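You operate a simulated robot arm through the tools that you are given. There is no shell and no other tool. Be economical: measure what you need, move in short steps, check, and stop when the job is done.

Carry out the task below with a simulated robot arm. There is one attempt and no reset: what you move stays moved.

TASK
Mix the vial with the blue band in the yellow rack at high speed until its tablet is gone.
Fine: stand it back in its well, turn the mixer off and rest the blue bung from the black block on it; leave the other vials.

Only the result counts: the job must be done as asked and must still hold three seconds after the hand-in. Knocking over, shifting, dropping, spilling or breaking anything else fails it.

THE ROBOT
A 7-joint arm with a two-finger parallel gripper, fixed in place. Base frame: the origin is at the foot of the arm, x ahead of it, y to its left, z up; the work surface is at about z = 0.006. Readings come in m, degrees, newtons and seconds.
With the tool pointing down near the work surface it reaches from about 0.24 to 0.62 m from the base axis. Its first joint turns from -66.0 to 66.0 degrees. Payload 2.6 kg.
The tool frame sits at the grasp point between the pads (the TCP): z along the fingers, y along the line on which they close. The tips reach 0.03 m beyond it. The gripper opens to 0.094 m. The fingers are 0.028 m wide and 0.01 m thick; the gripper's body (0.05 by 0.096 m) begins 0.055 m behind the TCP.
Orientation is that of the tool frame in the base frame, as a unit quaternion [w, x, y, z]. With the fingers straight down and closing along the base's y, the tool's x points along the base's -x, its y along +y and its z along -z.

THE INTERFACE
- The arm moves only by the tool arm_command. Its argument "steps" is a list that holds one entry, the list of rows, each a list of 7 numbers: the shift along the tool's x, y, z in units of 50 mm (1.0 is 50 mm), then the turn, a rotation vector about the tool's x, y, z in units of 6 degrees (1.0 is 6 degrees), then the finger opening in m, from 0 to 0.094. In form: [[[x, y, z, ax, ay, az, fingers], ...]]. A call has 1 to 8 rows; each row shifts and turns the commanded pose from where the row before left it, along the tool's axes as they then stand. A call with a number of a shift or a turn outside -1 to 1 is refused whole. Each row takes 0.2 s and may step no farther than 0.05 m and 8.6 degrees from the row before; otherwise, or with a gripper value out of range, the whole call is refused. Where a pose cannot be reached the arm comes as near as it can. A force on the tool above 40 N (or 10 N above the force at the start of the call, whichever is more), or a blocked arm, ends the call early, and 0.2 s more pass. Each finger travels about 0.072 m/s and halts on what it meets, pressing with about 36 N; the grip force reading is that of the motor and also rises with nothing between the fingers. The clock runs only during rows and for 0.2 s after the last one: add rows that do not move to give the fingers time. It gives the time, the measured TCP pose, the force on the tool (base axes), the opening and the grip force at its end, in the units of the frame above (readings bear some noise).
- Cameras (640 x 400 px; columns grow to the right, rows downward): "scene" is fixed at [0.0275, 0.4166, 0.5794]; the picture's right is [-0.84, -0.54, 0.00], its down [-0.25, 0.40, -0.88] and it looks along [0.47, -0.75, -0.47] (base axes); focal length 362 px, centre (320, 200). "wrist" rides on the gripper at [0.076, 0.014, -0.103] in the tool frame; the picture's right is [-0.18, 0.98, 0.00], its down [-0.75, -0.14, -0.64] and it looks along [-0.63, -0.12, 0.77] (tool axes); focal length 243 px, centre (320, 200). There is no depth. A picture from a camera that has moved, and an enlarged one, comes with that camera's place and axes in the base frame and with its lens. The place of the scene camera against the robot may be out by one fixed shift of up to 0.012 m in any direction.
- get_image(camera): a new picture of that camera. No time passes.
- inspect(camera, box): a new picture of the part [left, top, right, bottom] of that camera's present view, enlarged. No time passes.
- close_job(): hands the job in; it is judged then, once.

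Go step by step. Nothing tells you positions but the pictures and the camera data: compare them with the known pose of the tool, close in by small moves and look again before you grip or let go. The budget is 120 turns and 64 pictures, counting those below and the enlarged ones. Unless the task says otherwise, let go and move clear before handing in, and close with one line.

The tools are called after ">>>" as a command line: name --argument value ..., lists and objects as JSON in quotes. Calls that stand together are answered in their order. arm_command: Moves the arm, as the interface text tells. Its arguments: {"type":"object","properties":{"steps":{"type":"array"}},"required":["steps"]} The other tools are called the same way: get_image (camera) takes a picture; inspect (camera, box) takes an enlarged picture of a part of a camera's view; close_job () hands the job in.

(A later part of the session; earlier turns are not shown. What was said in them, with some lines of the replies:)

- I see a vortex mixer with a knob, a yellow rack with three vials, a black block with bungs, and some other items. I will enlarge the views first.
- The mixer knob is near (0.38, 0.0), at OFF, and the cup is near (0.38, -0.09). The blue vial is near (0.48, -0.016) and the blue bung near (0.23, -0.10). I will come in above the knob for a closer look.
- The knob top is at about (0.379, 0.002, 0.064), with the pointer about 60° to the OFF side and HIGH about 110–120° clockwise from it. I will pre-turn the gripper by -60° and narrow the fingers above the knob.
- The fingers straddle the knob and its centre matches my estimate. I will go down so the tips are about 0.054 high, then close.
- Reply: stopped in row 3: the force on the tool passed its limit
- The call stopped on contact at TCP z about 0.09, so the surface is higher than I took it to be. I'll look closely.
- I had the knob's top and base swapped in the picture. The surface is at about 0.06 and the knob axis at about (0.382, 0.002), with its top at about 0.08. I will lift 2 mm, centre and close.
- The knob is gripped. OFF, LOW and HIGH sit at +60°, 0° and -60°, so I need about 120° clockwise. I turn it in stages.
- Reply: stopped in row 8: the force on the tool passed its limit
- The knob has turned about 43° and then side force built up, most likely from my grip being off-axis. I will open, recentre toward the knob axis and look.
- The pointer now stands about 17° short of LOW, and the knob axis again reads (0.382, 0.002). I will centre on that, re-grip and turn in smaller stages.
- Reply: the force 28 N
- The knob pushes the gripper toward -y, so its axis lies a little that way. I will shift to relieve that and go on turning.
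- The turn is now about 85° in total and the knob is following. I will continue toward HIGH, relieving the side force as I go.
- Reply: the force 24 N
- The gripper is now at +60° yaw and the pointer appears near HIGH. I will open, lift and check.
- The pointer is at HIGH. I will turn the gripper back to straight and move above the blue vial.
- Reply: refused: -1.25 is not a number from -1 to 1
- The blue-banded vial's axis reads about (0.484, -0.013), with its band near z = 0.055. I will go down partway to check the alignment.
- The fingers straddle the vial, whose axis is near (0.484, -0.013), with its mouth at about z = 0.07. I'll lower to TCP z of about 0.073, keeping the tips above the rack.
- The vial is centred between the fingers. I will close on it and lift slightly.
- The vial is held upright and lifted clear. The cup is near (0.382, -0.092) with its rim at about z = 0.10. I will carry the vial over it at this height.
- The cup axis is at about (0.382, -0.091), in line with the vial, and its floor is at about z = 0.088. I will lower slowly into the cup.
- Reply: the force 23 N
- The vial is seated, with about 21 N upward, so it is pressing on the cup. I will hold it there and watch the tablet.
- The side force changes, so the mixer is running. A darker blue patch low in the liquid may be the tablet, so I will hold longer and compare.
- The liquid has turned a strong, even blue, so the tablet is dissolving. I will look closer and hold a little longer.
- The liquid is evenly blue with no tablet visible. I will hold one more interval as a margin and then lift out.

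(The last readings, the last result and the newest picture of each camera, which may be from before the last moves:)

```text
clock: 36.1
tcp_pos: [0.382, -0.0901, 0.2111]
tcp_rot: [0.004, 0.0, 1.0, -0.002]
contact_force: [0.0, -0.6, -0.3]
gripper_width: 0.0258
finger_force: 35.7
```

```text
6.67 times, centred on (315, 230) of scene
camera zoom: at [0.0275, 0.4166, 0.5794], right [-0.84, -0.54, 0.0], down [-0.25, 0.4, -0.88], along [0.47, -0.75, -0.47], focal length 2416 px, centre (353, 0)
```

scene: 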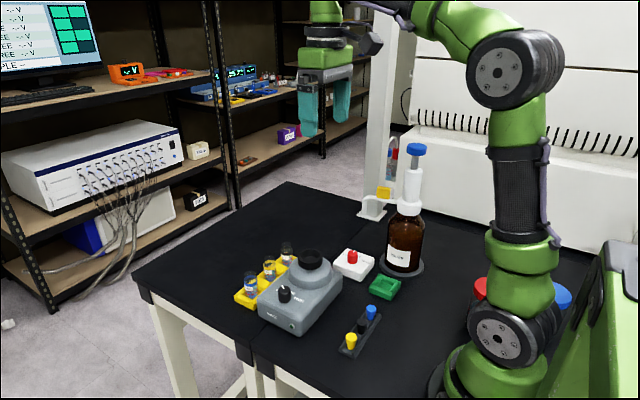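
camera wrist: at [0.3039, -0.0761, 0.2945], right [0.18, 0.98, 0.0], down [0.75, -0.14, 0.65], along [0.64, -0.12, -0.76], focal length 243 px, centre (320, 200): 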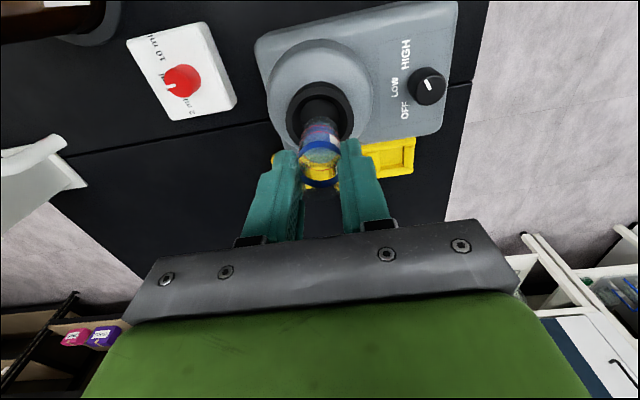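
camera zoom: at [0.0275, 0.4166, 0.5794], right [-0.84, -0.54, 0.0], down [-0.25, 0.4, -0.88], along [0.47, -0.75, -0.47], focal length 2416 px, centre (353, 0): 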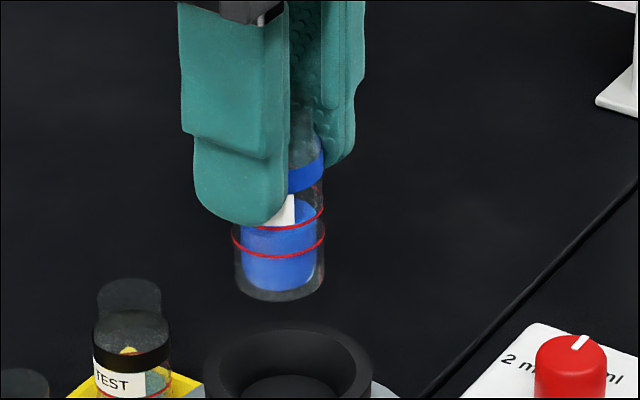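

The vial is clear blue with no tablet. I will carry it back over its well.

>>> arm_command --steps '[[[-0.4, 0.31, 0, 0, 0, 0, 0.022], [-0.4, 0.31, 0, 0, 0, 0, 0.022], [-0.4, 0.31, 0, 0, 0, 0, 0.022], [-0.4, 0.31, 0, 0, 0, 0, 0.022], [-0.42, 0.29, 0, 0, 0, 0, 0.022], [0, 0, 0.6, 0, 0, 0, 0.022], [0, 0, 0.4, 0, 0, 0, 0.022], [0, 0, 0, 0, 0, 0, 0.022]]]'

>>> inspect --camera "wrist" --box '[180, 40, 400, 220]'

>>> inspect --camera "scene" --box '[210, 200, 330, 310]'

```text
clock: 37.9
tcp_pos: [0.4835, -0.0131, 0.1611]
tcp_rot: [0.004, 0.0, 1.0, -0.002]
contact_force: [-0.2, -0.2, -0.2]
gripper_width: 0.0259
finger_force: 36.1
```

```text
2.22 times, centred on (290, 130) of wrist
camera zoom: at [0.406, 0.0024, 0.2617], right [0.19, 0.98, 0.0], down [0.75, -0.14, 0.65], along [0.64, -0.12, -0.76], focal length 539 px, centre (387, 356)
```

zoom: 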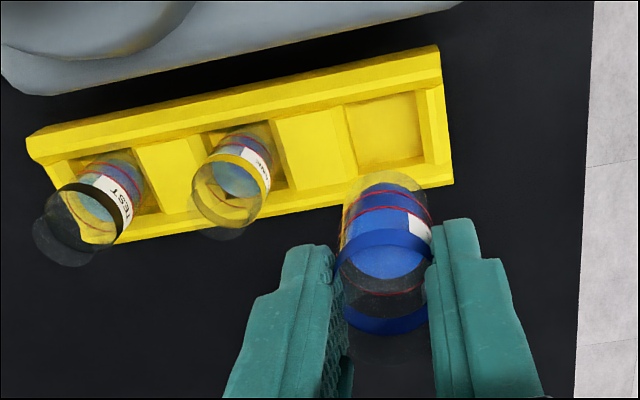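

```text
3.64 times, centred on (270, 255) of scene
camera zoom: at [0.0275, 0.4166, 0.5794], right [-0.84, -0.54, 0.0], down [-0.25, 0.4, -0.88], along [0.47, -0.75, -0.47], focal length 1318 px, centre (502, 0)
```

zoom: 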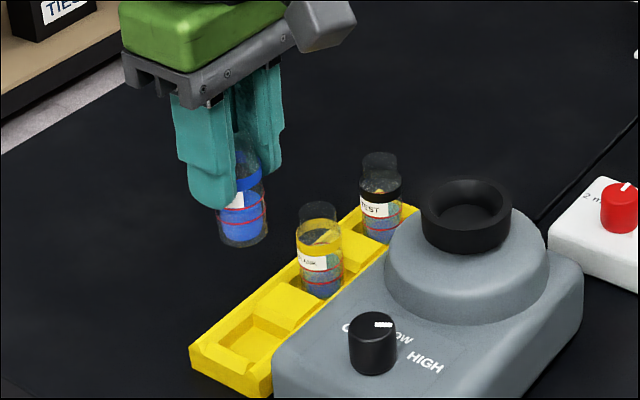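

The well is centred under the vial. I will lower it to just above its old seated height, then finish in small steps.

>>> arm_command --steps '[[[0, -0.01, 0.5, 0, 0, 0, 0.022], [0, 0, 0.5, 0, 0, 0, 0.022], [0, 0, 0.4, 0, 0, 0, 0.022], [0, 0, 0.2, 0, 0, 0, 0.022], [0, 0, 0.1, 0, 0, 0, 0.022], [0, 0, 0, 0, 0, 0, 0.022]]]'

>>> arm_command --steps '[[[0, 0, 0.04, 0, 0, 0, 0.022], [0, 0, 0, 0, 0, 0, 0.022]]]'

>>> inspect --camera "scene" --box '[230, 240, 300, 310]'

```text
clock: 39.3
tcp_pos: [0.4842, -0.0149, 0.0756]
tcp_rot: [0.003, 0.0, 1.0, -0.002]
contact_force: [0.1, -0.6, 0.0]
gripper_width: 0.0259
finger_force: 36.2
```

```text
clock: 39.9
tcp_pos: [0.4837, -0.0151, 0.0738]
tcp_rot: [0.004, 0.0, 1.0, -0.001]
contact_force: [0.0, 0.5, -0.2]
gripper_width: 0.0259
finger_force: 36.1
```

```text
5.71 times, centred on (265, 275) of scene
camera zoom: at [0.0275, 0.4166, 0.5794], right [-0.84, -0.54, 0.0], down [-0.25, 0.4, -0.88], along [0.47, -0.75, -0.47], focal length 2071 px, centre (634, -229)
```

zoom: 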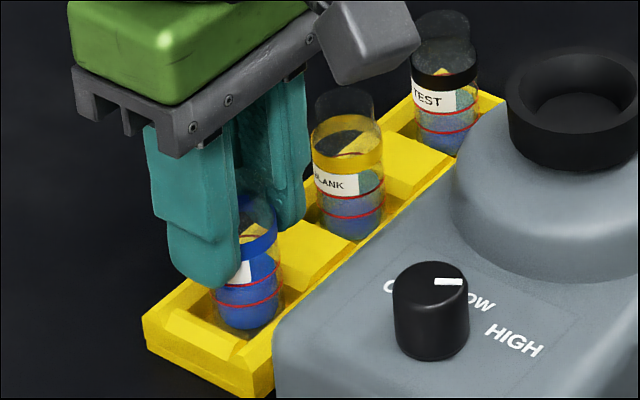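

There is no contact yet, since the vial slid up a little in the grip. I will keep lowering in 1 mm steps until I feel the floor.

>>> arm_command --steps '[[[0, 0, 0.02, 0, 0, 0, 0.022], [0, 0, 0.02, 0, 0, 0, 0.022], [0, 0, 0, 0, 0, 0, 0.022]]]'

>>> arm_command --steps '[[[0, 0, 0.02, 0, 0, 0, 0.022], [0, 0, 0.02, 0, 0, 0, 0.022], [0, 0, 0, 0, 0, 0, 0.022]]]'

```text
clock: 40.7
tcp_pos: [0.4839, -0.0154, 0.0715]
tcp_rot: [0.004, 0.001, 1.0, -0.001]
contact_force: [-0.5, -0.1, 0.4]
gripper_width: 0.0258
finger_force: 36.2
```

```text
clock: 41.5
tcp_pos: [0.4838, -0.0139, 0.0709]
tcp_rot: [0.004, 0.001, 1.0, -0.001]
contact_force: [0.1, 0.6, 1.5]
gripper_width: 0.0258
finger_force: 35.9
```

>>> arm_command --steps '[[[0, 0, 0.02, 0, 0, 0, 0.022], [0, 0, 0, 0, 0, 0, 0.022]]]'

```text
clock: 42.1
tcp_pos: [0.4846, -0.0145, 0.0694]
tcp_rot: [0.005, 0.002, 1.0, -0.003]
contact_force: [-2.3, -0.2, 10.5]
gripper_width: 0.0258
finger_force: 36.1
```

There is 10 N of contact now, so the vial is seated. I will release, rise straight up and check.

>>> arm_command --steps '[[[0, 0, 0, 0, 0, 0, 0.03], [0, 0, 0, 0, 0, 0, 0.05], [0, 0, 0, 0, 0, 0, 0.05], [0, 0, -0.4, 0, 0, 0, 0.05], [0, 0, -0.8, 0, 0, 0, 0.05], [0, 0, -0.8, 0, 0, 0, 0.05], [0, 0, -0.8, 0, 0, 0, 0.05], [0, 0, 0, 0, 0, 0, 0.05]]]'

>>> inspect --camera "scene" --box '[230, 230, 310, 310]'

>>> inspect --camera "wrist" --box '[180, 40, 400, 180]'

```text
clock: 43.9
tcp_pos: [0.4835, -0.0145, 0.209]
tcp_rot: [0.005, 0.0, 1.0, -0.002]
contact_force: [0.7, -0.6, -0.2]
gripper_width: 0.0499
finger_force: 0.0
```

```text
5.00 times, centred on (270, 270) of scene
camera zoom: at [0.0275, 0.4166, 0.5794], right [-0.84, -0.54, 0.0], down [-0.25, 0.4, -0.88], along [0.47, -0.75, -0.47], focal length 1812 px, centre (570, -150)
```

zoom: 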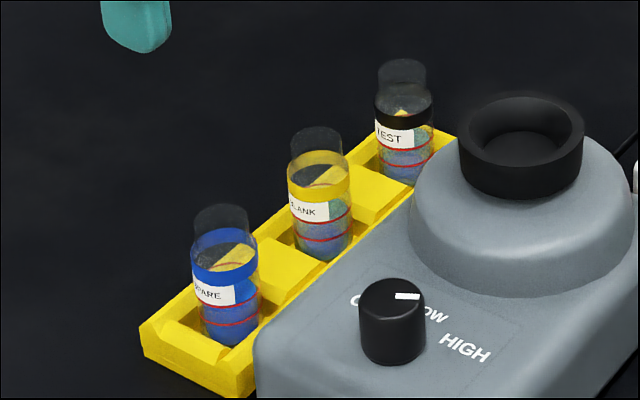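

```text
2.86 times, centred on (290, 110) of wrist
camera zoom: at [0.4064, 0.0025, 0.3099], right [0.18, 0.98, 0.0], down [0.75, -0.14, 0.65], along [0.64, -0.12, -0.76], focal length 693 px, centre (406, 457)
```

zoom: 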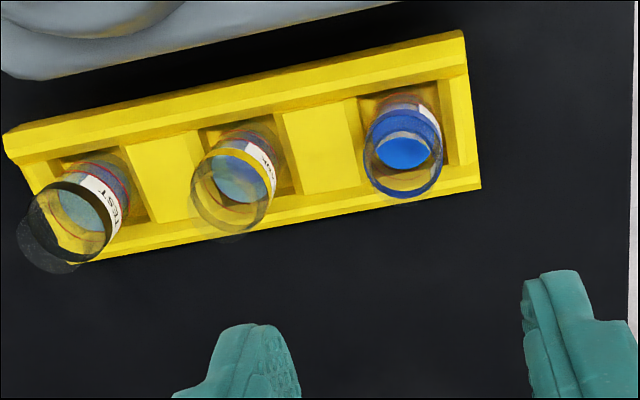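

The vial stands back in its well. Earlier grips put the knob axis at about (0.380, -0.0005), so I will go there with the gripper turned +60°, ready to turn it back to OFF.

>>> arm_command --steps '[[[0.69, 0.093, 0, 0, 0, 0, 0.05], [0.69, 0.093, 0, 0, 0, 0, 0.05], [0.69, 0.093, 0, 0, 0, 0, 0.05], [0, 0, 0, 0, 0, 1, 0.05], [0, 0, 0, 0, 0, 1, 0.05], [0, 0, 0, 0, 0, 1, 0.05], [0, 0, 0, 0, 0, 1, 0.05], [0, 0, 0, 0, 0, 1, 0.05]]]'

>>> arm_command --steps '[[[0, 0, 0, 0, 0, 1, 0.05], [0, 0, 0, 0, 0, 1, 0.05], [0, 0, 0, 0, 0, 1, 0.05], [0, 0, 0, 0, 0, 1, 0.05], [0, 0, 0, 0, 0, 0.9, 0.05], [0, 0, 0.7, 0, 0, 0, 0.05], [0, 0, 0.7, 0, 0, 0, 0.05], [0, 0, 0, 0, 0, 0, 0.05]]]'

>>> inspect --camera "wrist" --box '[220, 80, 420, 220]'

```text
clock: 45.7
tcp_pos: [0.3796, -0.0004, 0.2081]
tcp_rot: [0.005, 0.259, 0.966, -0.001]
contact_force: [-0.1, 0.8, -0.9]
gripper_width: 0.0502
finger_force: 0.1
```

```text
clock: 47.5
tcp_pos: [0.3809, -0.0015, 0.1374]
tcp_rot: [0.005, 0.496, 0.868, -0.001]
contact_force: [-1.4, -0.4, -0.5]
gripper_width: 0.05
finger_force: 0.0
```

```text
2.86 times, centred on (320, 150) of wrist
camera zoom: at [0.3532, 0.0741, 0.2376], right [0.94, 0.34, 0.01], down [0.26, -0.72, 0.65], along [0.22, -0.61, -0.76], focal length 693 px, centre (320, 343)
```

zoom: 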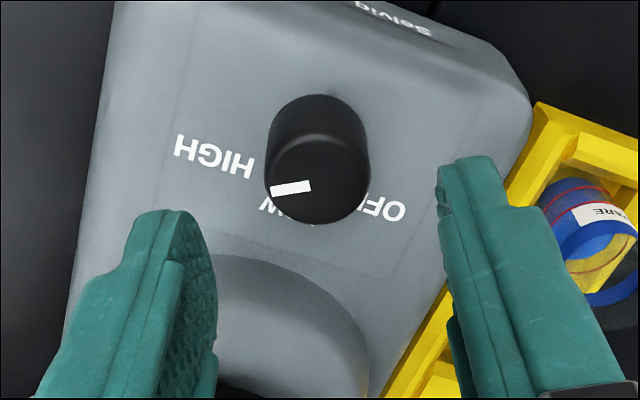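

The fingers straddle the knob. I will descend, close, and turn counter-clockwise in stages.

>>> arm_command --steps '[[[0, 0, 0.5, 0, 0, 0, 0.05], [0, 0, 0.36, 0, 0, 0, 0.05], [0, 0, 0, 0, 0, 0, 0.02], [0, 0, 0, 0, 0, 0, 0.02], [0, 0, 0, 0, 0, 0, 0.02]]]'

>>> arm_command --steps '[[[0, 0, 0, 0, 0, -1, 0.02], [0, 0, 0, 0, 0, -1, 0.02], [0, 0, 0, 0, 0, -1, 0.02], [0, 0, 0, 0, 0, -1, 0.02]]]'

```text
clock: 48.7
tcp_pos: [0.3801, -0.0011, 0.0934]
tcp_rot: [0.004, 0.496, 0.868, -0.001]
contact_force: [-1.3, -2.0, -0.2]
gripper_width: 0.0259
finger_force: 44.7
```

```text
clock: 49.7
tcp_pos: [0.3807, -0.0006, 0.0932]
tcp_rot: [0.004, 0.304, 0.953, -0.002]
contact_force: [9.2, -2.1, -19.2]
gripper_width: 0.0256
finger_force: 44.5
```

>>> arm_command --steps '[[[0, 0, 0, 0, 0, -1, 0.02], [0, 0, 0, 0, 0, -1, 0.02], [0, 0, 0, 0, 0, -1, 0.02], [0, 0, 0, 0, 0, -1, 0.02]]]'

>>> arm_command --steps '[[[0, 0, 0.01, 0, 0, -1, 0.02], [0, 0, 0, 0, 0, -1, 0.02], [0, 0, 0, 0, 0, -1, 0.02], [0, 0, 0, 0, 0, -1, 0.02]]]'

```text
clock: 50.7
tcp_pos: [0.3795, 0.0005, 0.0942]
tcp_rot: [0.005, 0.108, 0.994, -0.001]
contact_force: [-0.1, -1.5, -1.3]
gripper_width: 0.0257
finger_force: 45.6
stopped in row 4: the force on the tool passed its limit (the readings are from after the stop); the commanded pose is now the measured one
```

```text
clock: 51.7
tcp_pos: [0.3802, -0.0007, 0.0932]
tcp_rot: [0.004, -0.101, 0.995, -0.003]
contact_force: [-6.2, -1.9, 8.4]
gripper_width: 0.0257
finger_force: 44.8
```

The knob has turned about 71° back. I will continue.

>>> arm_command --steps '[[[0, 0, 0, 0, 0, -1, 0.02], [0, 0, 0, 0, 0, -1, 0.02], [0, 0, 0, 0, 0, -1, 0.02], [0, 0, 0, 0, 0, -1, 0.02]]]'

>>> arm_command --steps '[[[0, 0, 0, 0, 0, -1, 0.02], [0, 0, 0, 0, 0, -1, 0.02], [0, 0, 0, 0, 0, -1, 0.02], [0, 0, 0, 0, 0, -1, 0.02]]]'

>>> inspect --camera "wrist" --box '[220, 80, 420, 220]'

```text
clock: 52.7
tcp_pos: [0.3806, 0.0004, 0.0937]
tcp_rot: [0.003, -0.306, 0.952, -0.004]
contact_force: [-8.0, -0.3, 17.0]
gripper_width: 0.0257
finger_force: 45.3
```

```text
clock: 53.7
tcp_pos: [0.3806, -0.0004, 0.0951]
tcp_rot: [0.003, -0.498, 0.867, -0.003]
contact_force: [-11.1, 2.9, 24.2]
gripper_width: 0.026
finger_force: 44.8
```

```text
2.86 times, centred on (320, 150) of wrist
camera zoom: at [0.3284, -0.0568, 0.1954], right [-0.76, 0.66, -0.01], down [0.5, 0.58, 0.64], along [0.43, 0.48, -0.77], focal length 693 px, centre (320, 343)
```

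zoom: 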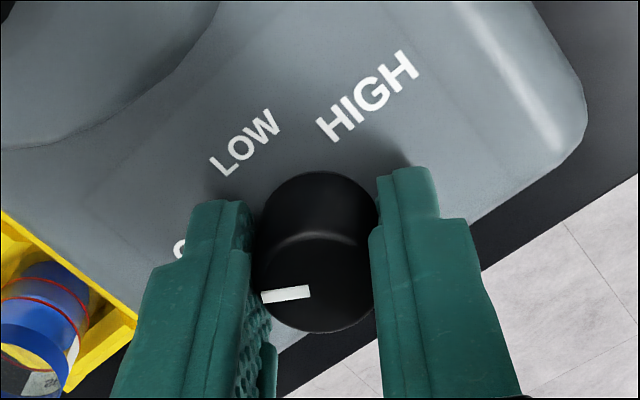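

The pointer looks just as it did at OFF at the start. I will release, rise and verify.

>>> arm_command --steps '[[[0, 0, 0, 0, 0, 0, 0.05], [0, 0, 0, 0, 0, 0, 0.05], [0, 0, -0.6, 0, 0, 0, 0.05], [0, 0, -0.9, 0, 0, 0, 0.05], [0, 0, -0.9, 0, 0, 0, 0.05], [0, 0, 0, 0, 0, 0, 0.05]]]'

>>> inspect --camera "wrist" --box '[220, 40, 420, 180]'

```text
clock: 55.1
tcp_pos: [0.3795, 0.0002, 0.2132]
tcp_rot: [0.003, -0.497, 0.868, -0.004]
contact_force: [0.0, 0.0, 0.5]
gripper_width: 0.0502
finger_force: 0.0
```

```text
2.86 times, centred on (320, 110) of wrist
camera zoom: at [0.3275, -0.0571, 0.3151], right [-0.75, 0.66, -0.01], down [0.5, 0.58, 0.64], along [0.43, 0.48, -0.77], focal length 693 px, centre (320, 457)
```

zoom: 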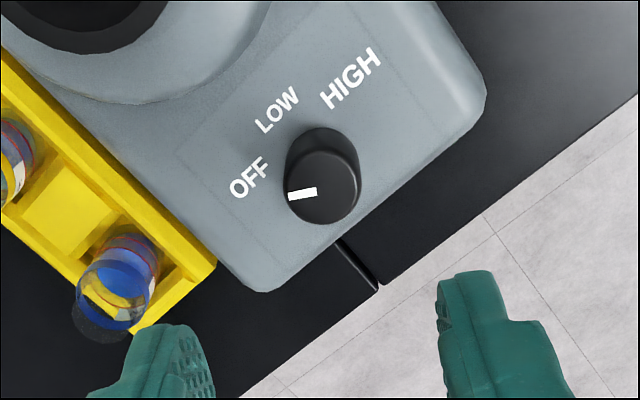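

The pointer is back at OFF. The bungs stand in a row along y at x of about 0.24, with blue near y = -0.09. I will turn the gripper to +90° so the fingers close along x, clear of the neighbouring bungs.

>>> arm_command --steps '[[[0, 0, 0, 0, 0, 1, 0.05], [0, 0, 0, 0, 0, 1, 0.05], [0, 0, 0, 0, 0, 1, 0.05], [0, 0, 0, 0, 0, 1, 0.05], [0, 0, 0, 0, 0, 1, 0.05], [0, 0, 0, 0, 0, 1, 0.05], [0, 0, 0, 0, 0, 1, 0.05], [0, 0, 0, 0, 0, 1, 0.05]]]'

>>> arm_command --steps '[[[0, 0, 0, 0, 0, 1, 0.05], [0, 0, 0, 0, 0, 1, 0.05], [0, 0, 0, 0, 0, 1, 0.05], [0, 0, 0, 0, 0, 1, 0.05], [0, 0, 0, 0, 0, 1, 0.05], [0, 0, 0, 0, 0, 1, 0.05], [0, 0, 0, 0, 0, 1, 0.05], [0, 0, 0, 0, 0, 1, 0.05]]]'

>>> arm_command --steps '[[[0, 0, 0, 0, 0, 1, 0.05], [0, 0, 0, 0, 0, 1, 0.05], [0, 0, 0, 0, 0, 1, 0.05], [0, 0, 0, 0, 0, 1, 0.05], [0, 0, 0, 0, 0, 1, 0.05], [0, 0, 0, 0, 0, 1, 0.05], [0, 0, 0, 0, 0, 1, 0.05], [0, 0, 0, 0, 0, 1, 0.05]]]'

>>> arm_command --steps '[[[0, 0, 0, 0, 0, 0.95, 0.05], [0, 0, 0, 0, 0, 0, 0.05]]]'

```text
clock: 56.9
tcp_pos: [0.3798, -0.0007, 0.2142]
tcp_rot: [0.004, -0.099, 0.995, -0.003]
contact_force: [0.6, 0.3, 0.4]
gripper_width: 0.0499
finger_force: 0.0
```

```text
clock: 58.7
tcp_pos: [0.3799, 0.0002, 0.2142]
tcp_rot: [0.005, 0.314, 0.949, -0.001]
contact_force: [0.0, 0.3, 0.1]
gripper_width: 0.0501
finger_force: 0.0
```

```text
clock: 60.5
tcp_pos: [0.3798, 0.001, 0.2128]
tcp_rot: [0.006, 0.673, 0.74, 0.002]
contact_force: [-0.6, 0.7, 0.5]
gripper_width: 0.0501
finger_force: 0.1
```

```text
clock: 61.1
tcp_pos: [0.3797, 0.0009, 0.2138]
tcp_rot: [0.005, 0.709, 0.705, 0.002]
contact_force: [-0.7, -0.1, -0.3]
gripper_width: 0.0499
finger_force: 0.1
```

>>> arm_command --steps '[[[-0.455, -0.7, 0, 0, 0, 0, 0.05], [-0.455, -0.7, 0, 0, 0, 0, 0.05], [-0.455, -0.7, 0, 0, 0, 0, 0.05], [-0.455, -0.7, 0, 0, 0, 0, 0.05], [0, 0, 0, 0, 0, 0, 0.05]]]'

>>> get_image --camera "wrist"

>>> inspect --camera "wrist" --box '[230, 30, 410, 170]'

```text
clock: 62.3
tcp_pos: [0.2387, -0.0903, 0.2137]
tcp_rot: [0.005, 0.709, 0.706, 0.001]
contact_force: [-0.6, -0.4, 0.7]
gripper_width: 0.0502
finger_force: 0.2
```

```text
15 pictures are left
camera wrist: at [0.252, -0.0122, 0.3141], right [0.98, -0.19, 0.01], down [-0.15, -0.75, 0.64], along [-0.11, -0.63, -0.76], focal length 243 px, centre (320, 200)
```

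wrist: 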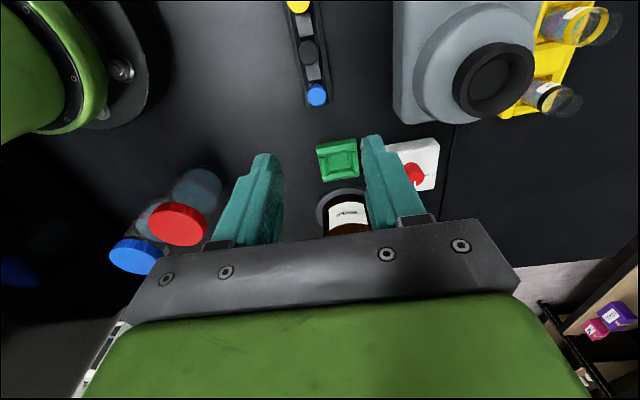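

```text
2.86 times, centred on (320, 100) of wrist
camera zoom: at [0.252, -0.0122, 0.3141], right [0.98, -0.19, 0.01], down [-0.15, -0.75, 0.64], along [-0.11, -0.63, -0.76], focal length 693 px, centre (320, 486)
```

zoom: 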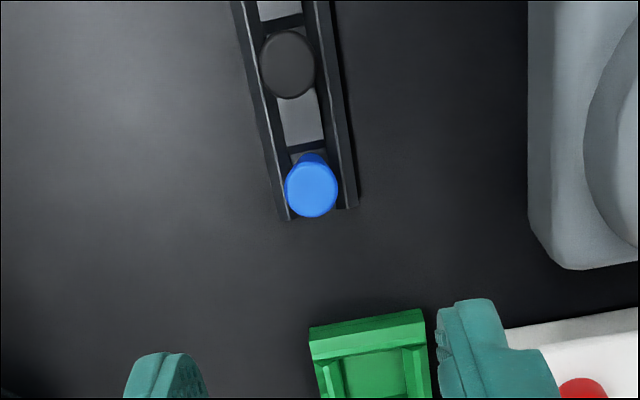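

The blue bung's top is at about (0.237, -0.095). I will lower to about z = 0.115 and look again.

>>> arm_command --steps '[[[-0.1, -0.03, 0.7, 0, 0, 0, 0.05], [0, 0, 0.7, 0, 0, 0, 0.05], [0, 0, 0.6, 0, 0, 0, 0.05], [0, 0, 0, 0, 0, 0, 0.05]]]'

>>> inspect --camera "wrist" --box '[220, 60, 420, 220]'

>>> inspect --camera "scene" --box '[310, 270, 420, 370]'

```text
clock: 63.3
tcp_pos: [0.2383, -0.0961, 0.1121]
tcp_rot: [0.005, 0.709, 0.706, 0.001]
contact_force: [-0.2, -0.5, -0.4]
gripper_width: 0.0501
finger_force: 0.0
```

```text
2.50 times, centred on (320, 140) of wrist
camera zoom: at [0.2515, -0.0186, 0.2127], right [0.98, -0.19, 0.01], down [-0.15, -0.75, 0.64], along [-0.11, -0.63, -0.76], focal length 606 px, centre (320, 350)
```

zoom: 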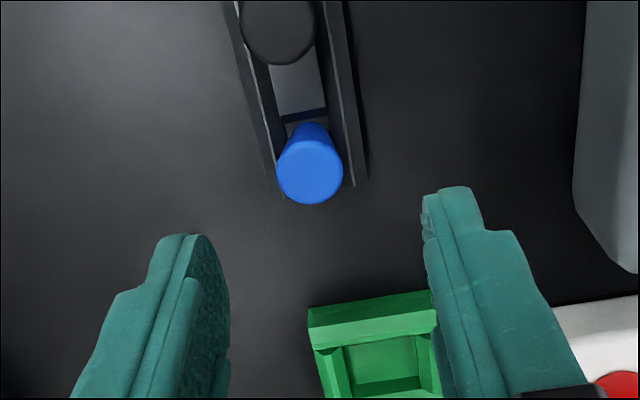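

```text
4.00 times, centred on (365, 320) of scene
camera zoom: at [0.0275, 0.4166, 0.5794], right [-0.84, -0.54, 0.0], down [-0.25, 0.4, -0.88], along [0.47, -0.75, -0.47], focal length 1450 px, centre (140, -280)
```

zoom: 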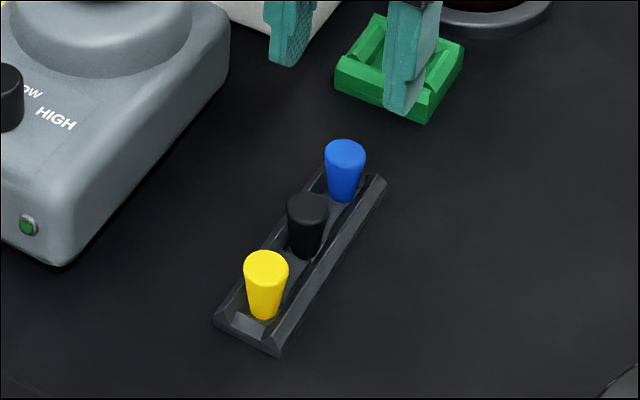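

The bung axis is at about (0.2365, -0.095), and it tapers from about 21 mm at the top. I will lower so the tips are about 0.02 high, above the block walls, and check from the side.

>>> arm_command --steps '[[[0.02, -0.03, 0.5, 0, 0, 0, 0.05], [0, 0, 0.5, 0, 0, 0, 0.05], [0, 0, 0.24, 0, 0, 0, 0.05], [0, 0, 0, 0, 0, 0, 0.05]]]'

>>> inspect --camera "wrist" --box '[220, 80, 420, 220]'

>>> inspect --camera "scene" --box '[330, 280, 410, 350]'

```text
clock: 64.3
tcp_pos: [0.2371, -0.0951, 0.0509]
tcp_rot: [0.005, 0.708, 0.706, 0.001]
contact_force: [-0.2, 0.4, -0.6]
gripper_width: 0.0504
finger_force: 0.1
```

```text
2.86 times, centred on (320, 150) of wrist
camera zoom: at [0.2506, -0.0177, 0.1516], right [0.98, -0.19, 0.01], down [-0.15, -0.75, 0.64], along [-0.11, -0.63, -0.76], focal length 693 px, centre (320, 343)
```

zoom: 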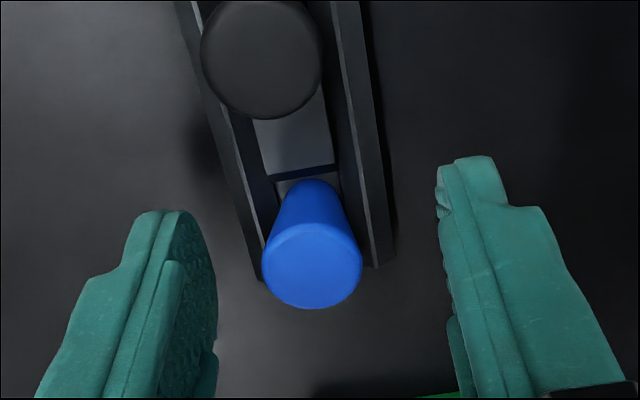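

```text
5.71 times, centred on (370, 315) of scene
camera zoom: at [0.0275, 0.4166, 0.5794], right [-0.84, -0.54, 0.0], down [-0.25, 0.4, -0.88], along [0.47, -0.75, -0.47], focal length 2071 px, centre (34, -457)
```

zoom: 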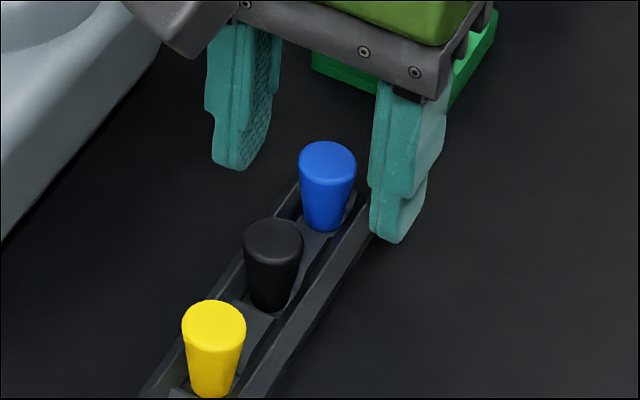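

The bung's top is at z of about 0.036 on axis (0.236, -0.094), between the fingers. I will centre, close, and lift straight up.

>>> arm_command --steps '[[[0.02, -0.02, 0, 0, 0, 0, 0.04], [0, 0, 0, 0, 0, 0, 0.014], [0, 0, 0, 0, 0, 0, 0.014], [0, 0, 0, 0, 0, 0, 0.014]]]'

>>> arm_command --steps '[[[0, 0, -0.2, 0, 0, 0, 0.014], [0, 0, -0.5, 0, 0, 0, 0.014], [0, 0, -0.9, 0, 0, 0, 0.014], [0, 0, -0.9, 0, 0, 0, 0.014], [0, 0, -0.6, 0, 0, 0, 0.014], [0, 0, 0, 0, 0, 0, 0.014]]]'

>>> get_image --camera "wrist"

```text
clock: 65.3
tcp_pos: [0.236, -0.0939, 0.0516]
tcp_rot: [0.005, 0.708, 0.706, 0.0]
contact_force: [0.4, -0.1, 1.7]
gripper_width: 0.0172
finger_force: 7.7
```

```text
clock: 66.7
tcp_pos: [0.2347, -0.0931, 0.2058]
tcp_rot: [0.005, 0.708, 0.706, 0.0]
contact_force: [0.9, -0.4, -0.4]
gripper_width: 0.0143
finger_force: 30.4
```

```text
9 pictures are left
camera wrist: at [0.2485, -0.0161, 0.3075], right [0.98, -0.19, 0.01], down [-0.15, -0.75, 0.64], along [-0.11, -0.63, -0.76], focal length 243 px, centre (320, 200)
```

wrist: 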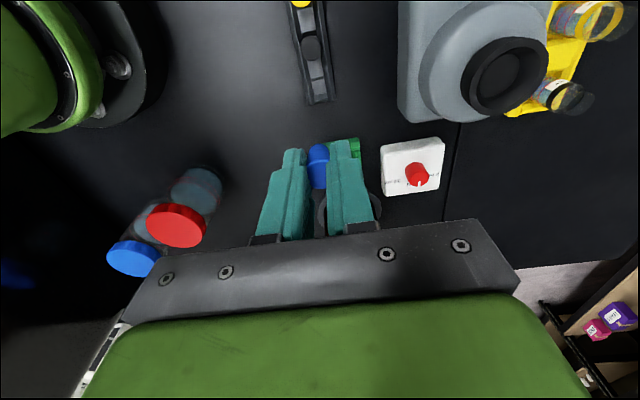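

>>> arm_command --steps '[[[0, 0, 0, 0, 0, 0, 0.008], [0, 0, 0, 0, 0, 0, 0.008]]]'

>>> inspect --camera "wrist" --box '[260, 120, 380, 220]'

>>> inspect --camera "scene" --box '[320, 150, 440, 270]'

```text
clock: 67.3
tcp_pos: [0.2342, -0.0937, 0.2058]
tcp_rot: [0.005, 0.708, 0.706, 0.001]
contact_force: [-0.6, 0.3, -0.2]
gripper_width: 0.0099
finger_force: 35.5
```

```text
4.00 times, centred on (320, 170) of wrist
camera zoom: at [0.2486, -0.016, 0.3071], right [0.98, -0.19, 0.01], down [-0.15, -0.75, 0.64], along [-0.11, -0.63, -0.76], focal length 970 px, centre (320, 320)
```

zoom: 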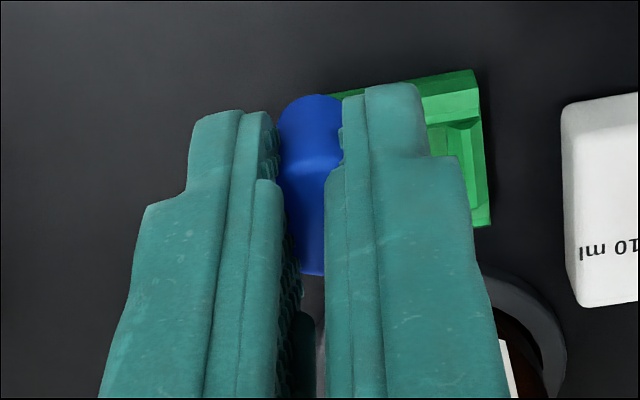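

```text
3.33 times, centred on (380, 210) of scene
camera zoom: at [0.0275, 0.4166, 0.5794], right [-0.84, -0.54, 0.0], down [-0.25, 0.4, -0.88], along [0.47, -0.75, -0.47], focal length 1208 px, centre (120, 167)
```

zoom: 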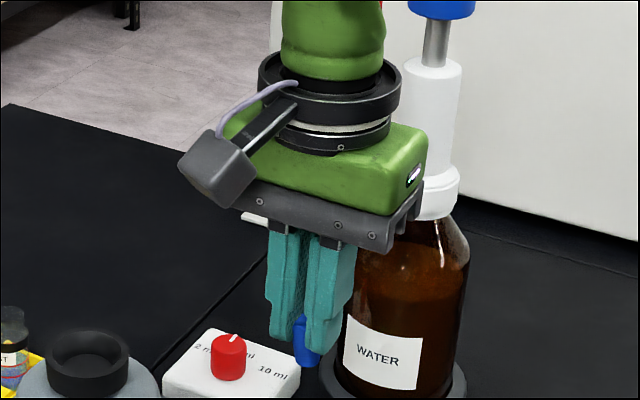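

The bung sits upright between the fingers, in the same place relative to the tool as before, with its soft sides squeezed. I will carry it over the blue vial at safe height.

>>> arm_command --steps '[[[0.199, 0.624, 0, 0, 0, 0, 0.008], [0.199, 0.624, 0, 0, 0, 0, 0.008], [0.199, 0.624, 0, 0, 0, 0, 0.008], [0.199, 0.624, 0, 0, 0, 0, 0.008], [0.199, 0.624, 0, 0, 0, 0, 0.008], [0.199, 0.624, 0, 0, 0, 0, 0.008], [0.199, 0.624, 0, 0, 0, 0, 0.008], [0.199, 0.624, 0, 0, 0, 0, 0.008]]]'

>>> arm_command --steps '[[[0, 0, 0.5, 0, 0, 0, 0.008], [0, 0, 0.5, 0, 0, 0, 0.008], [0, 0, 0, 0, 0, 0, 0.008]]]'

>>> inspect --camera "wrist" --box '[240, 80, 400, 220]'

>>> inspect --camera "scene" --box '[220, 200, 320, 310]'

```text
clock: 69.1
tcp_pos: [0.4852, -0.0138, 0.2075]
tcp_rot: [0.005, 0.708, 0.706, 0.001]
contact_force: [-0.3, 0.2, 0.2]
gripper_width: 0.0095
finger_force: 35.7
```

```text
clock: 69.9
tcp_pos: [0.4864, -0.015, 0.1579]
tcp_rot: [0.005, 0.708, 0.706, 0.001]
contact_force: [-0.7, 0.3, -0.9]
gripper_width: 0.0095
finger_force: 35.9
```

```text
2.86 times, centred on (320, 150) of wrist
camera zoom: at [0.4994, 0.0632, 0.2592], right [0.98, -0.19, 0.01], down [-0.15, -0.75, 0.64], along [-0.11, -0.63, -0.76], focal length 693 px, centre (320, 343)
```

zoom: 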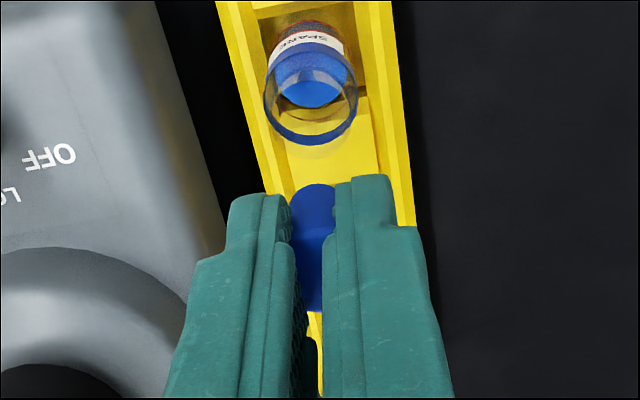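

```text
3.64 times, centred on (270, 255) of scene
camera zoom: at [0.0275, 0.4166, 0.5794], right [-0.84, -0.54, 0.0], down [-0.25, 0.4, -0.88], along [0.47, -0.75, -0.47], focal length 1318 px, centre (502, 0)
```

zoom: 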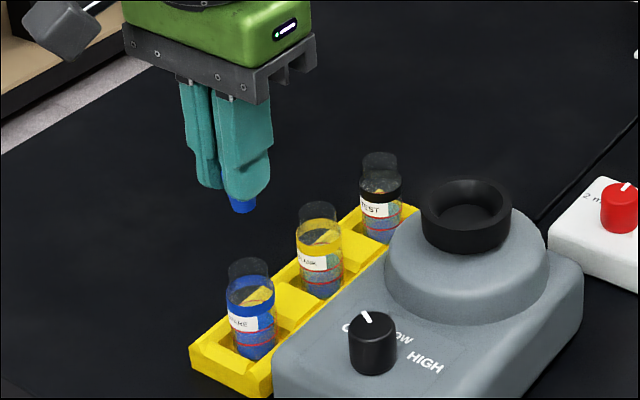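

The bung is over the vial, aligned within about 1 mm. I will lower to just above the mouth and then in small steps, feeling for contact.

>>> arm_command --steps '[[[0, -0.02, 0.4, 0, 0, 0, 0.008], [0, 0, 0.35, 0, 0, 0, 0.008], [0, 0, 0, 0, 0, 0, 0.008]]]'

>>> inspect --camera "scene" --box '[235, 235, 295, 295]'

```text
clock: 70.7
tcp_pos: [0.4848, -0.0146, 0.1196]
tcp_rot: [0.005, 0.708, 0.706, 0.002]
contact_force: [0.5, 0.6, 0.4]
gripper_width: 0.0091
finger_force: 36.5
```

```text
6.67 times, centred on (265, 265) of scene
camera zoom: at [0.0275, 0.4166, 0.5794], right [-0.84, -0.54, 0.0], down [-0.25, 0.4, -0.88], along [0.47, -0.75, -0.47], focal length 2416 px, centre (687, -233)
```

zoom: 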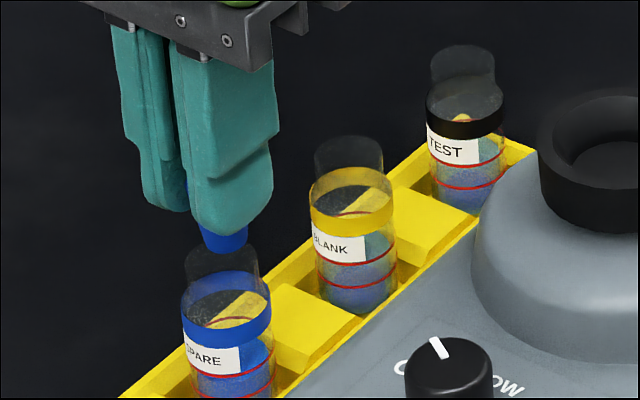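

The bung's lower end is right at the vial mouth and centred. I will insert in small steps.

>>> arm_command --steps '[[[0, 0, 0.04, 0, 0, 0, 0.008], [0, 0, 0.04, 0, 0, 0, 0.008], [0, 0, 0.04, 0, 0, 0, 0.008], [0, 0, 0, 0, 0, 0, 0.008]]]'

>>> arm_command --steps '[[[0, 0, 0.04, 0, 0, 0, 0.008], [0, 0, 0.04, 0, 0, 0, 0.008], [0, 0, 0, 0, 0, 0, 0.008]]]'

```text
clock: 71.7
tcp_pos: [0.4854, -0.0151, 0.1143]
tcp_rot: [0.004, 0.708, 0.706, 0.002]
contact_force: [-0.4, -0.2, 5.1]
gripper_width: 0.012
finger_force: 36.2
```

```text
clock: 72.5
tcp_pos: [0.4861, -0.0151, 0.1131]
tcp_rot: [0.007, 0.709, 0.706, 0.004]
contact_force: [-1.0, -1.3, 32.0]
gripper_width: 0.013
finger_force: 36.3
```

Contact came earlier than expected, at 32 N. I will ease off slightly and look at how the bung sits on the mouth.

>>> arm_command --steps '[[[0, 0, -0.06, 0, 0, 0, 0.008], [0, 0, 0, 0, 0, 0, 0.008]]]'

>>> inspect --camera "scene" --box '[240, 240, 275, 280]'

```text
clock: 73.1
tcp_pos: [0.4842, -0.013, 0.113]
tcp_rot: [0.003, 0.708, 0.706, 0.001]
contact_force: [1.3, -1.2, 14.7]
gripper_width: 0.0129
finger_force: 35.9
```

```text
10.00 times, centred on (258, 260) of scene
camera zoom: at [0.0275, 0.4166, 0.5794], right [-0.84, -0.54, 0.0], down [-0.25, 0.4, -0.88], along [0.47, -0.75, -0.47], focal length 3624 px, centre (945, -400)
```

zoom: 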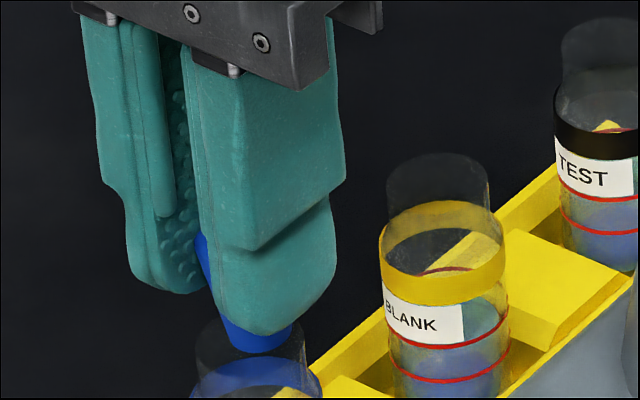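

The bung's foot is at the rim and appears about 2 mm off toward -x/-y, so it is likely caught on the rim. I will lift a few mm, shift by that amount and take one close wrist look.

>>> arm_command --steps '[[[0, 0, -0.16, 0, 0, 0, 0.008], [0.02, 0.034, 0, 0, 0, 0, 0.008], [0, 0, 0, 0, 0, 0, 0.008]]]'

>>> inspect --camera "wrist" --box '[270, 90, 370, 210]'

```text
clock: 73.9
tcp_pos: [0.4867, -0.0133, 0.1214]
tcp_rot: [0.004, 0.709, 0.705, 0.001]
contact_force: [1.1, 0.1, -0.1]
gripper_width: 0.0128
finger_force: 36.2
```

```text
3.33 times, centred on (320, 150) of wrist
camera zoom: at [0.4996, 0.0641, 0.222], right [0.98, -0.19, 0.01], down [-0.15, -0.75, 0.64], along [-0.11, -0.63, -0.76], focal length 809 px, centre (320, 367)
```

zoom: 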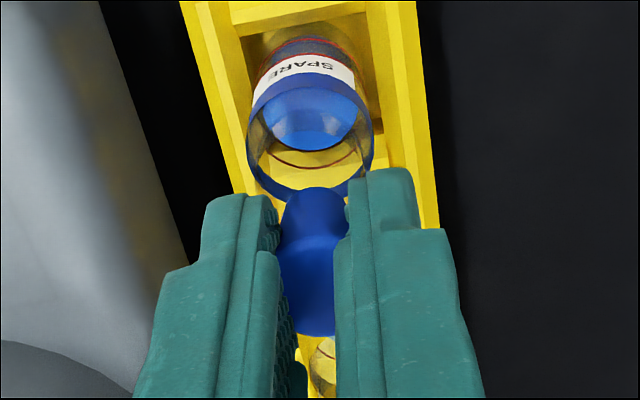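

The bung now looks aligned with the vial in both views. I will try lowering again in small steps.

>>> arm_command --steps '[[[0, 0, 0.08, 0, 0, 0, 0.008], [0, 0, 0.06, 0, 0, 0, 0.008], [0, 0, 0, 0, 0, 0, 0.008]]]'

>>> arm_command --steps '[[[0, 0, 0.04, 0, 0, 0, 0.008], [0, 0, 0, 0, 0, 0, 0.008]]]'

```text
clock: 74.7
tcp_pos: [0.4867, -0.0135, 0.1138]
tcp_rot: [0.004, 0.708, 0.706, 0.001]
contact_force: [0.0, 0.3, 0.0]
gripper_width: 0.0131
finger_force: 35.6
```

```text
clock: 75.3
tcp_pos: [0.487, -0.0133, 0.1137]
tcp_rot: [0.006, 0.708, 0.706, 0.002]
contact_force: [0.0, -0.4, 10.1]
gripper_width: 0.0129
finger_force: 36.2
```

There is contact at the same height with a light 10 N load. I'll use one close picture to judge whether the foot is in the mouth.

>>> inspect --camera "scene" --box '[240, 255, 272, 280]'

```text
16.00 times, centred on (256, 268) of scene
camera zoom: at [0.0275, 0.4166, 0.5794], right [-0.84, -0.54, 0.0], down [-0.25, 0.4, -0.88], along [0.47, -0.75, -0.47], focal length 5798 px, centre (1344, -880)
```

zoom: 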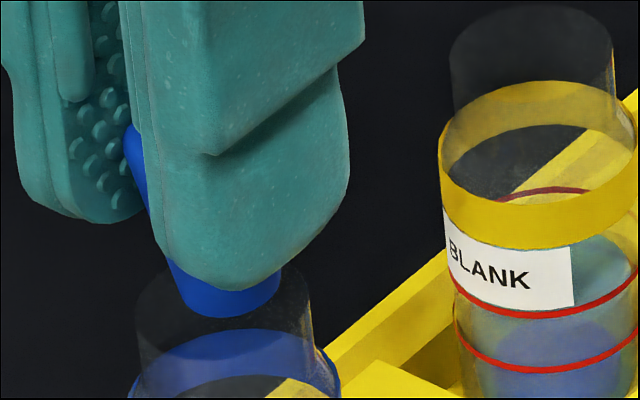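

The foot seems to sit about 2–3 mm off toward -y, because the bung leans slightly in the grip with its top toward +y. I will lift, tilt the tool about 6° to straighten it, shift so the foot is centred, and retry.

>>> arm_command --steps '[[[0, 0, -0.12, 0, 0, 0, 0.008], [-0.026, -0.03, 0, 0, 0.5, 0, 0.008], [0, 0, 0, 0, 0.5, 0, 0.008], [0, 0, 0, 0, 0, 0, 0.008]]]'

>>> arm_command --steps '[[[-0.01, 0, 0.09, 0, 0, 0, 0.008], [-0.005, 0, 0.04, 0, 0, 0, 0.008], [0, 0, 0, 0, 0, 0, 0.008]]]'

```text
clock: 76.3
tcp_pos: [0.4843, -0.0146, 0.1167]
tcp_rot: [-0.032, 0.707, 0.706, 0.04]
contact_force: [-0.7, 0.0, 0.3]
gripper_width: 0.0132
finger_force: 36.2
```

```text
clock: 77.1
tcp_pos: [0.4845, -0.0146, 0.1116]
tcp_rot: [-0.032, 0.707, 0.706, 0.038]
contact_force: [0.3, 0.4, -0.1]
gripper_width: 0.0132
finger_force: 35.4
```

The tool is now lower than the earlier contact height with no force, so the foot has gone in. I will continue gently.

>>> arm_command --steps '[[[-0.003, 0, 0.03, 0, 0, 0, 0.008], [-0.003, 0, 0.03, 0, 0, 0, 0.008], [0, 0, 0, 0, 0, 0, 0.008]]]'

>>> arm_command --steps '[[[-0.003, 0, 0.03, 0, 0, 0, 0.008], [0, 0, 0, 0, 0, 0, 0.008]]]'

```text
clock: 77.9
tcp_pos: [0.4852, -0.014, 0.1094]
tcp_rot: [-0.033, 0.707, 0.705, 0.039]
contact_force: [0.5, 0.7, 0.4]
gripper_width: 0.0129
finger_force: 36.4
```

```text
clock: 78.5
tcp_pos: [0.4854, -0.0145, 0.1076]
tcp_rot: [-0.032, 0.707, 0.706, 0.038]
contact_force: [0.3, -0.5, 3.6]
gripper_width: 0.0127
finger_force: 36.4
```

>>> arm_command --steps '[[[-0.003, 0, 0.025, 0, 0, 0, 0.008], [0, 0, 0, 0, 0, 0, 0.008]]]'

```text
clock: 79.1
tcp_pos: [0.4863, -0.0142, 0.1065]
tcp_rot: [-0.032, 0.707, 0.705, 0.039]
contact_force: [-0.1, 0.0, 10.2]
gripper_width: 0.0128
finger_force: 36.8
```

The foot is about 7 mm into the mouth with a light load. I will open gently and rise straight up.

>>> arm_command --steps '[[[0, 0, 0, 0, 0, 0, 0.016], [0, 0, 0, 0, 0, 0, 0.022], [0, 0, 0, 0, 0, 0, 0.04], [0, 0, 0, 0, 0, 0, 0.04], [0.05, 0, -0.5, 0, 0, 0, 0.04], [0.07, 0, -0.7, 0, 0, 0, 0.04], [0.07, 0, -0.7, 0, 0, 0, 0.04], [0, 0, 0, 0, 0, 0, 0.04]]]'

>>> inspect --camera "scene" --box '[225, 225, 325, 310]'

```text
clock: 80.9
tcp_pos: [0.4826, -0.0131, 0.2012]
tcp_rot: [-0.033, 0.707, 0.706, 0.038]
contact_force: [0.2, 1.1, 0.7]
gripper_width: 0.0399
finger_force: 0.1
```

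```text
4.71 times, centred on (275, 268) of scene
camera zoom: at [0.0275, 0.4166, 0.5794], right [-0.84, -0.54, 0.0], down [-0.25, 0.4, -0.88], along [0.47, -0.75, -0.47], focal length 1705 px, centre (532, -118)
```

zoom: 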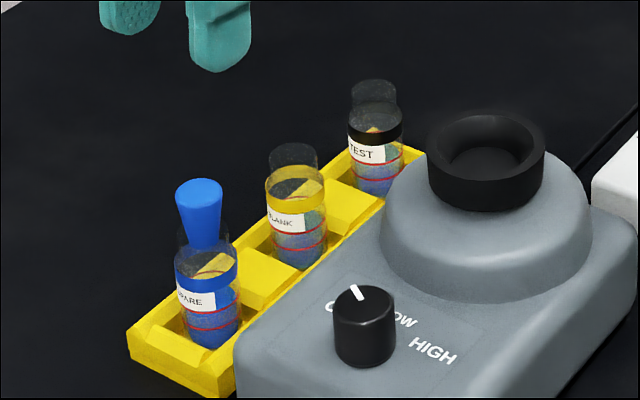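

The blue bung rests in the mouth of the blue-banded vial, which stands in its well. The knob points to OFF, the other vials are unmoved and the gripper is clear, so I am handing in.

>>> close_job

```text
The job is handed in.
```

The blue-banded vial was mixed on HIGH until no tablet could be seen and stood back in its well with the blue bung in its mouth; the mixer is back at OFF, and the job is handed in.
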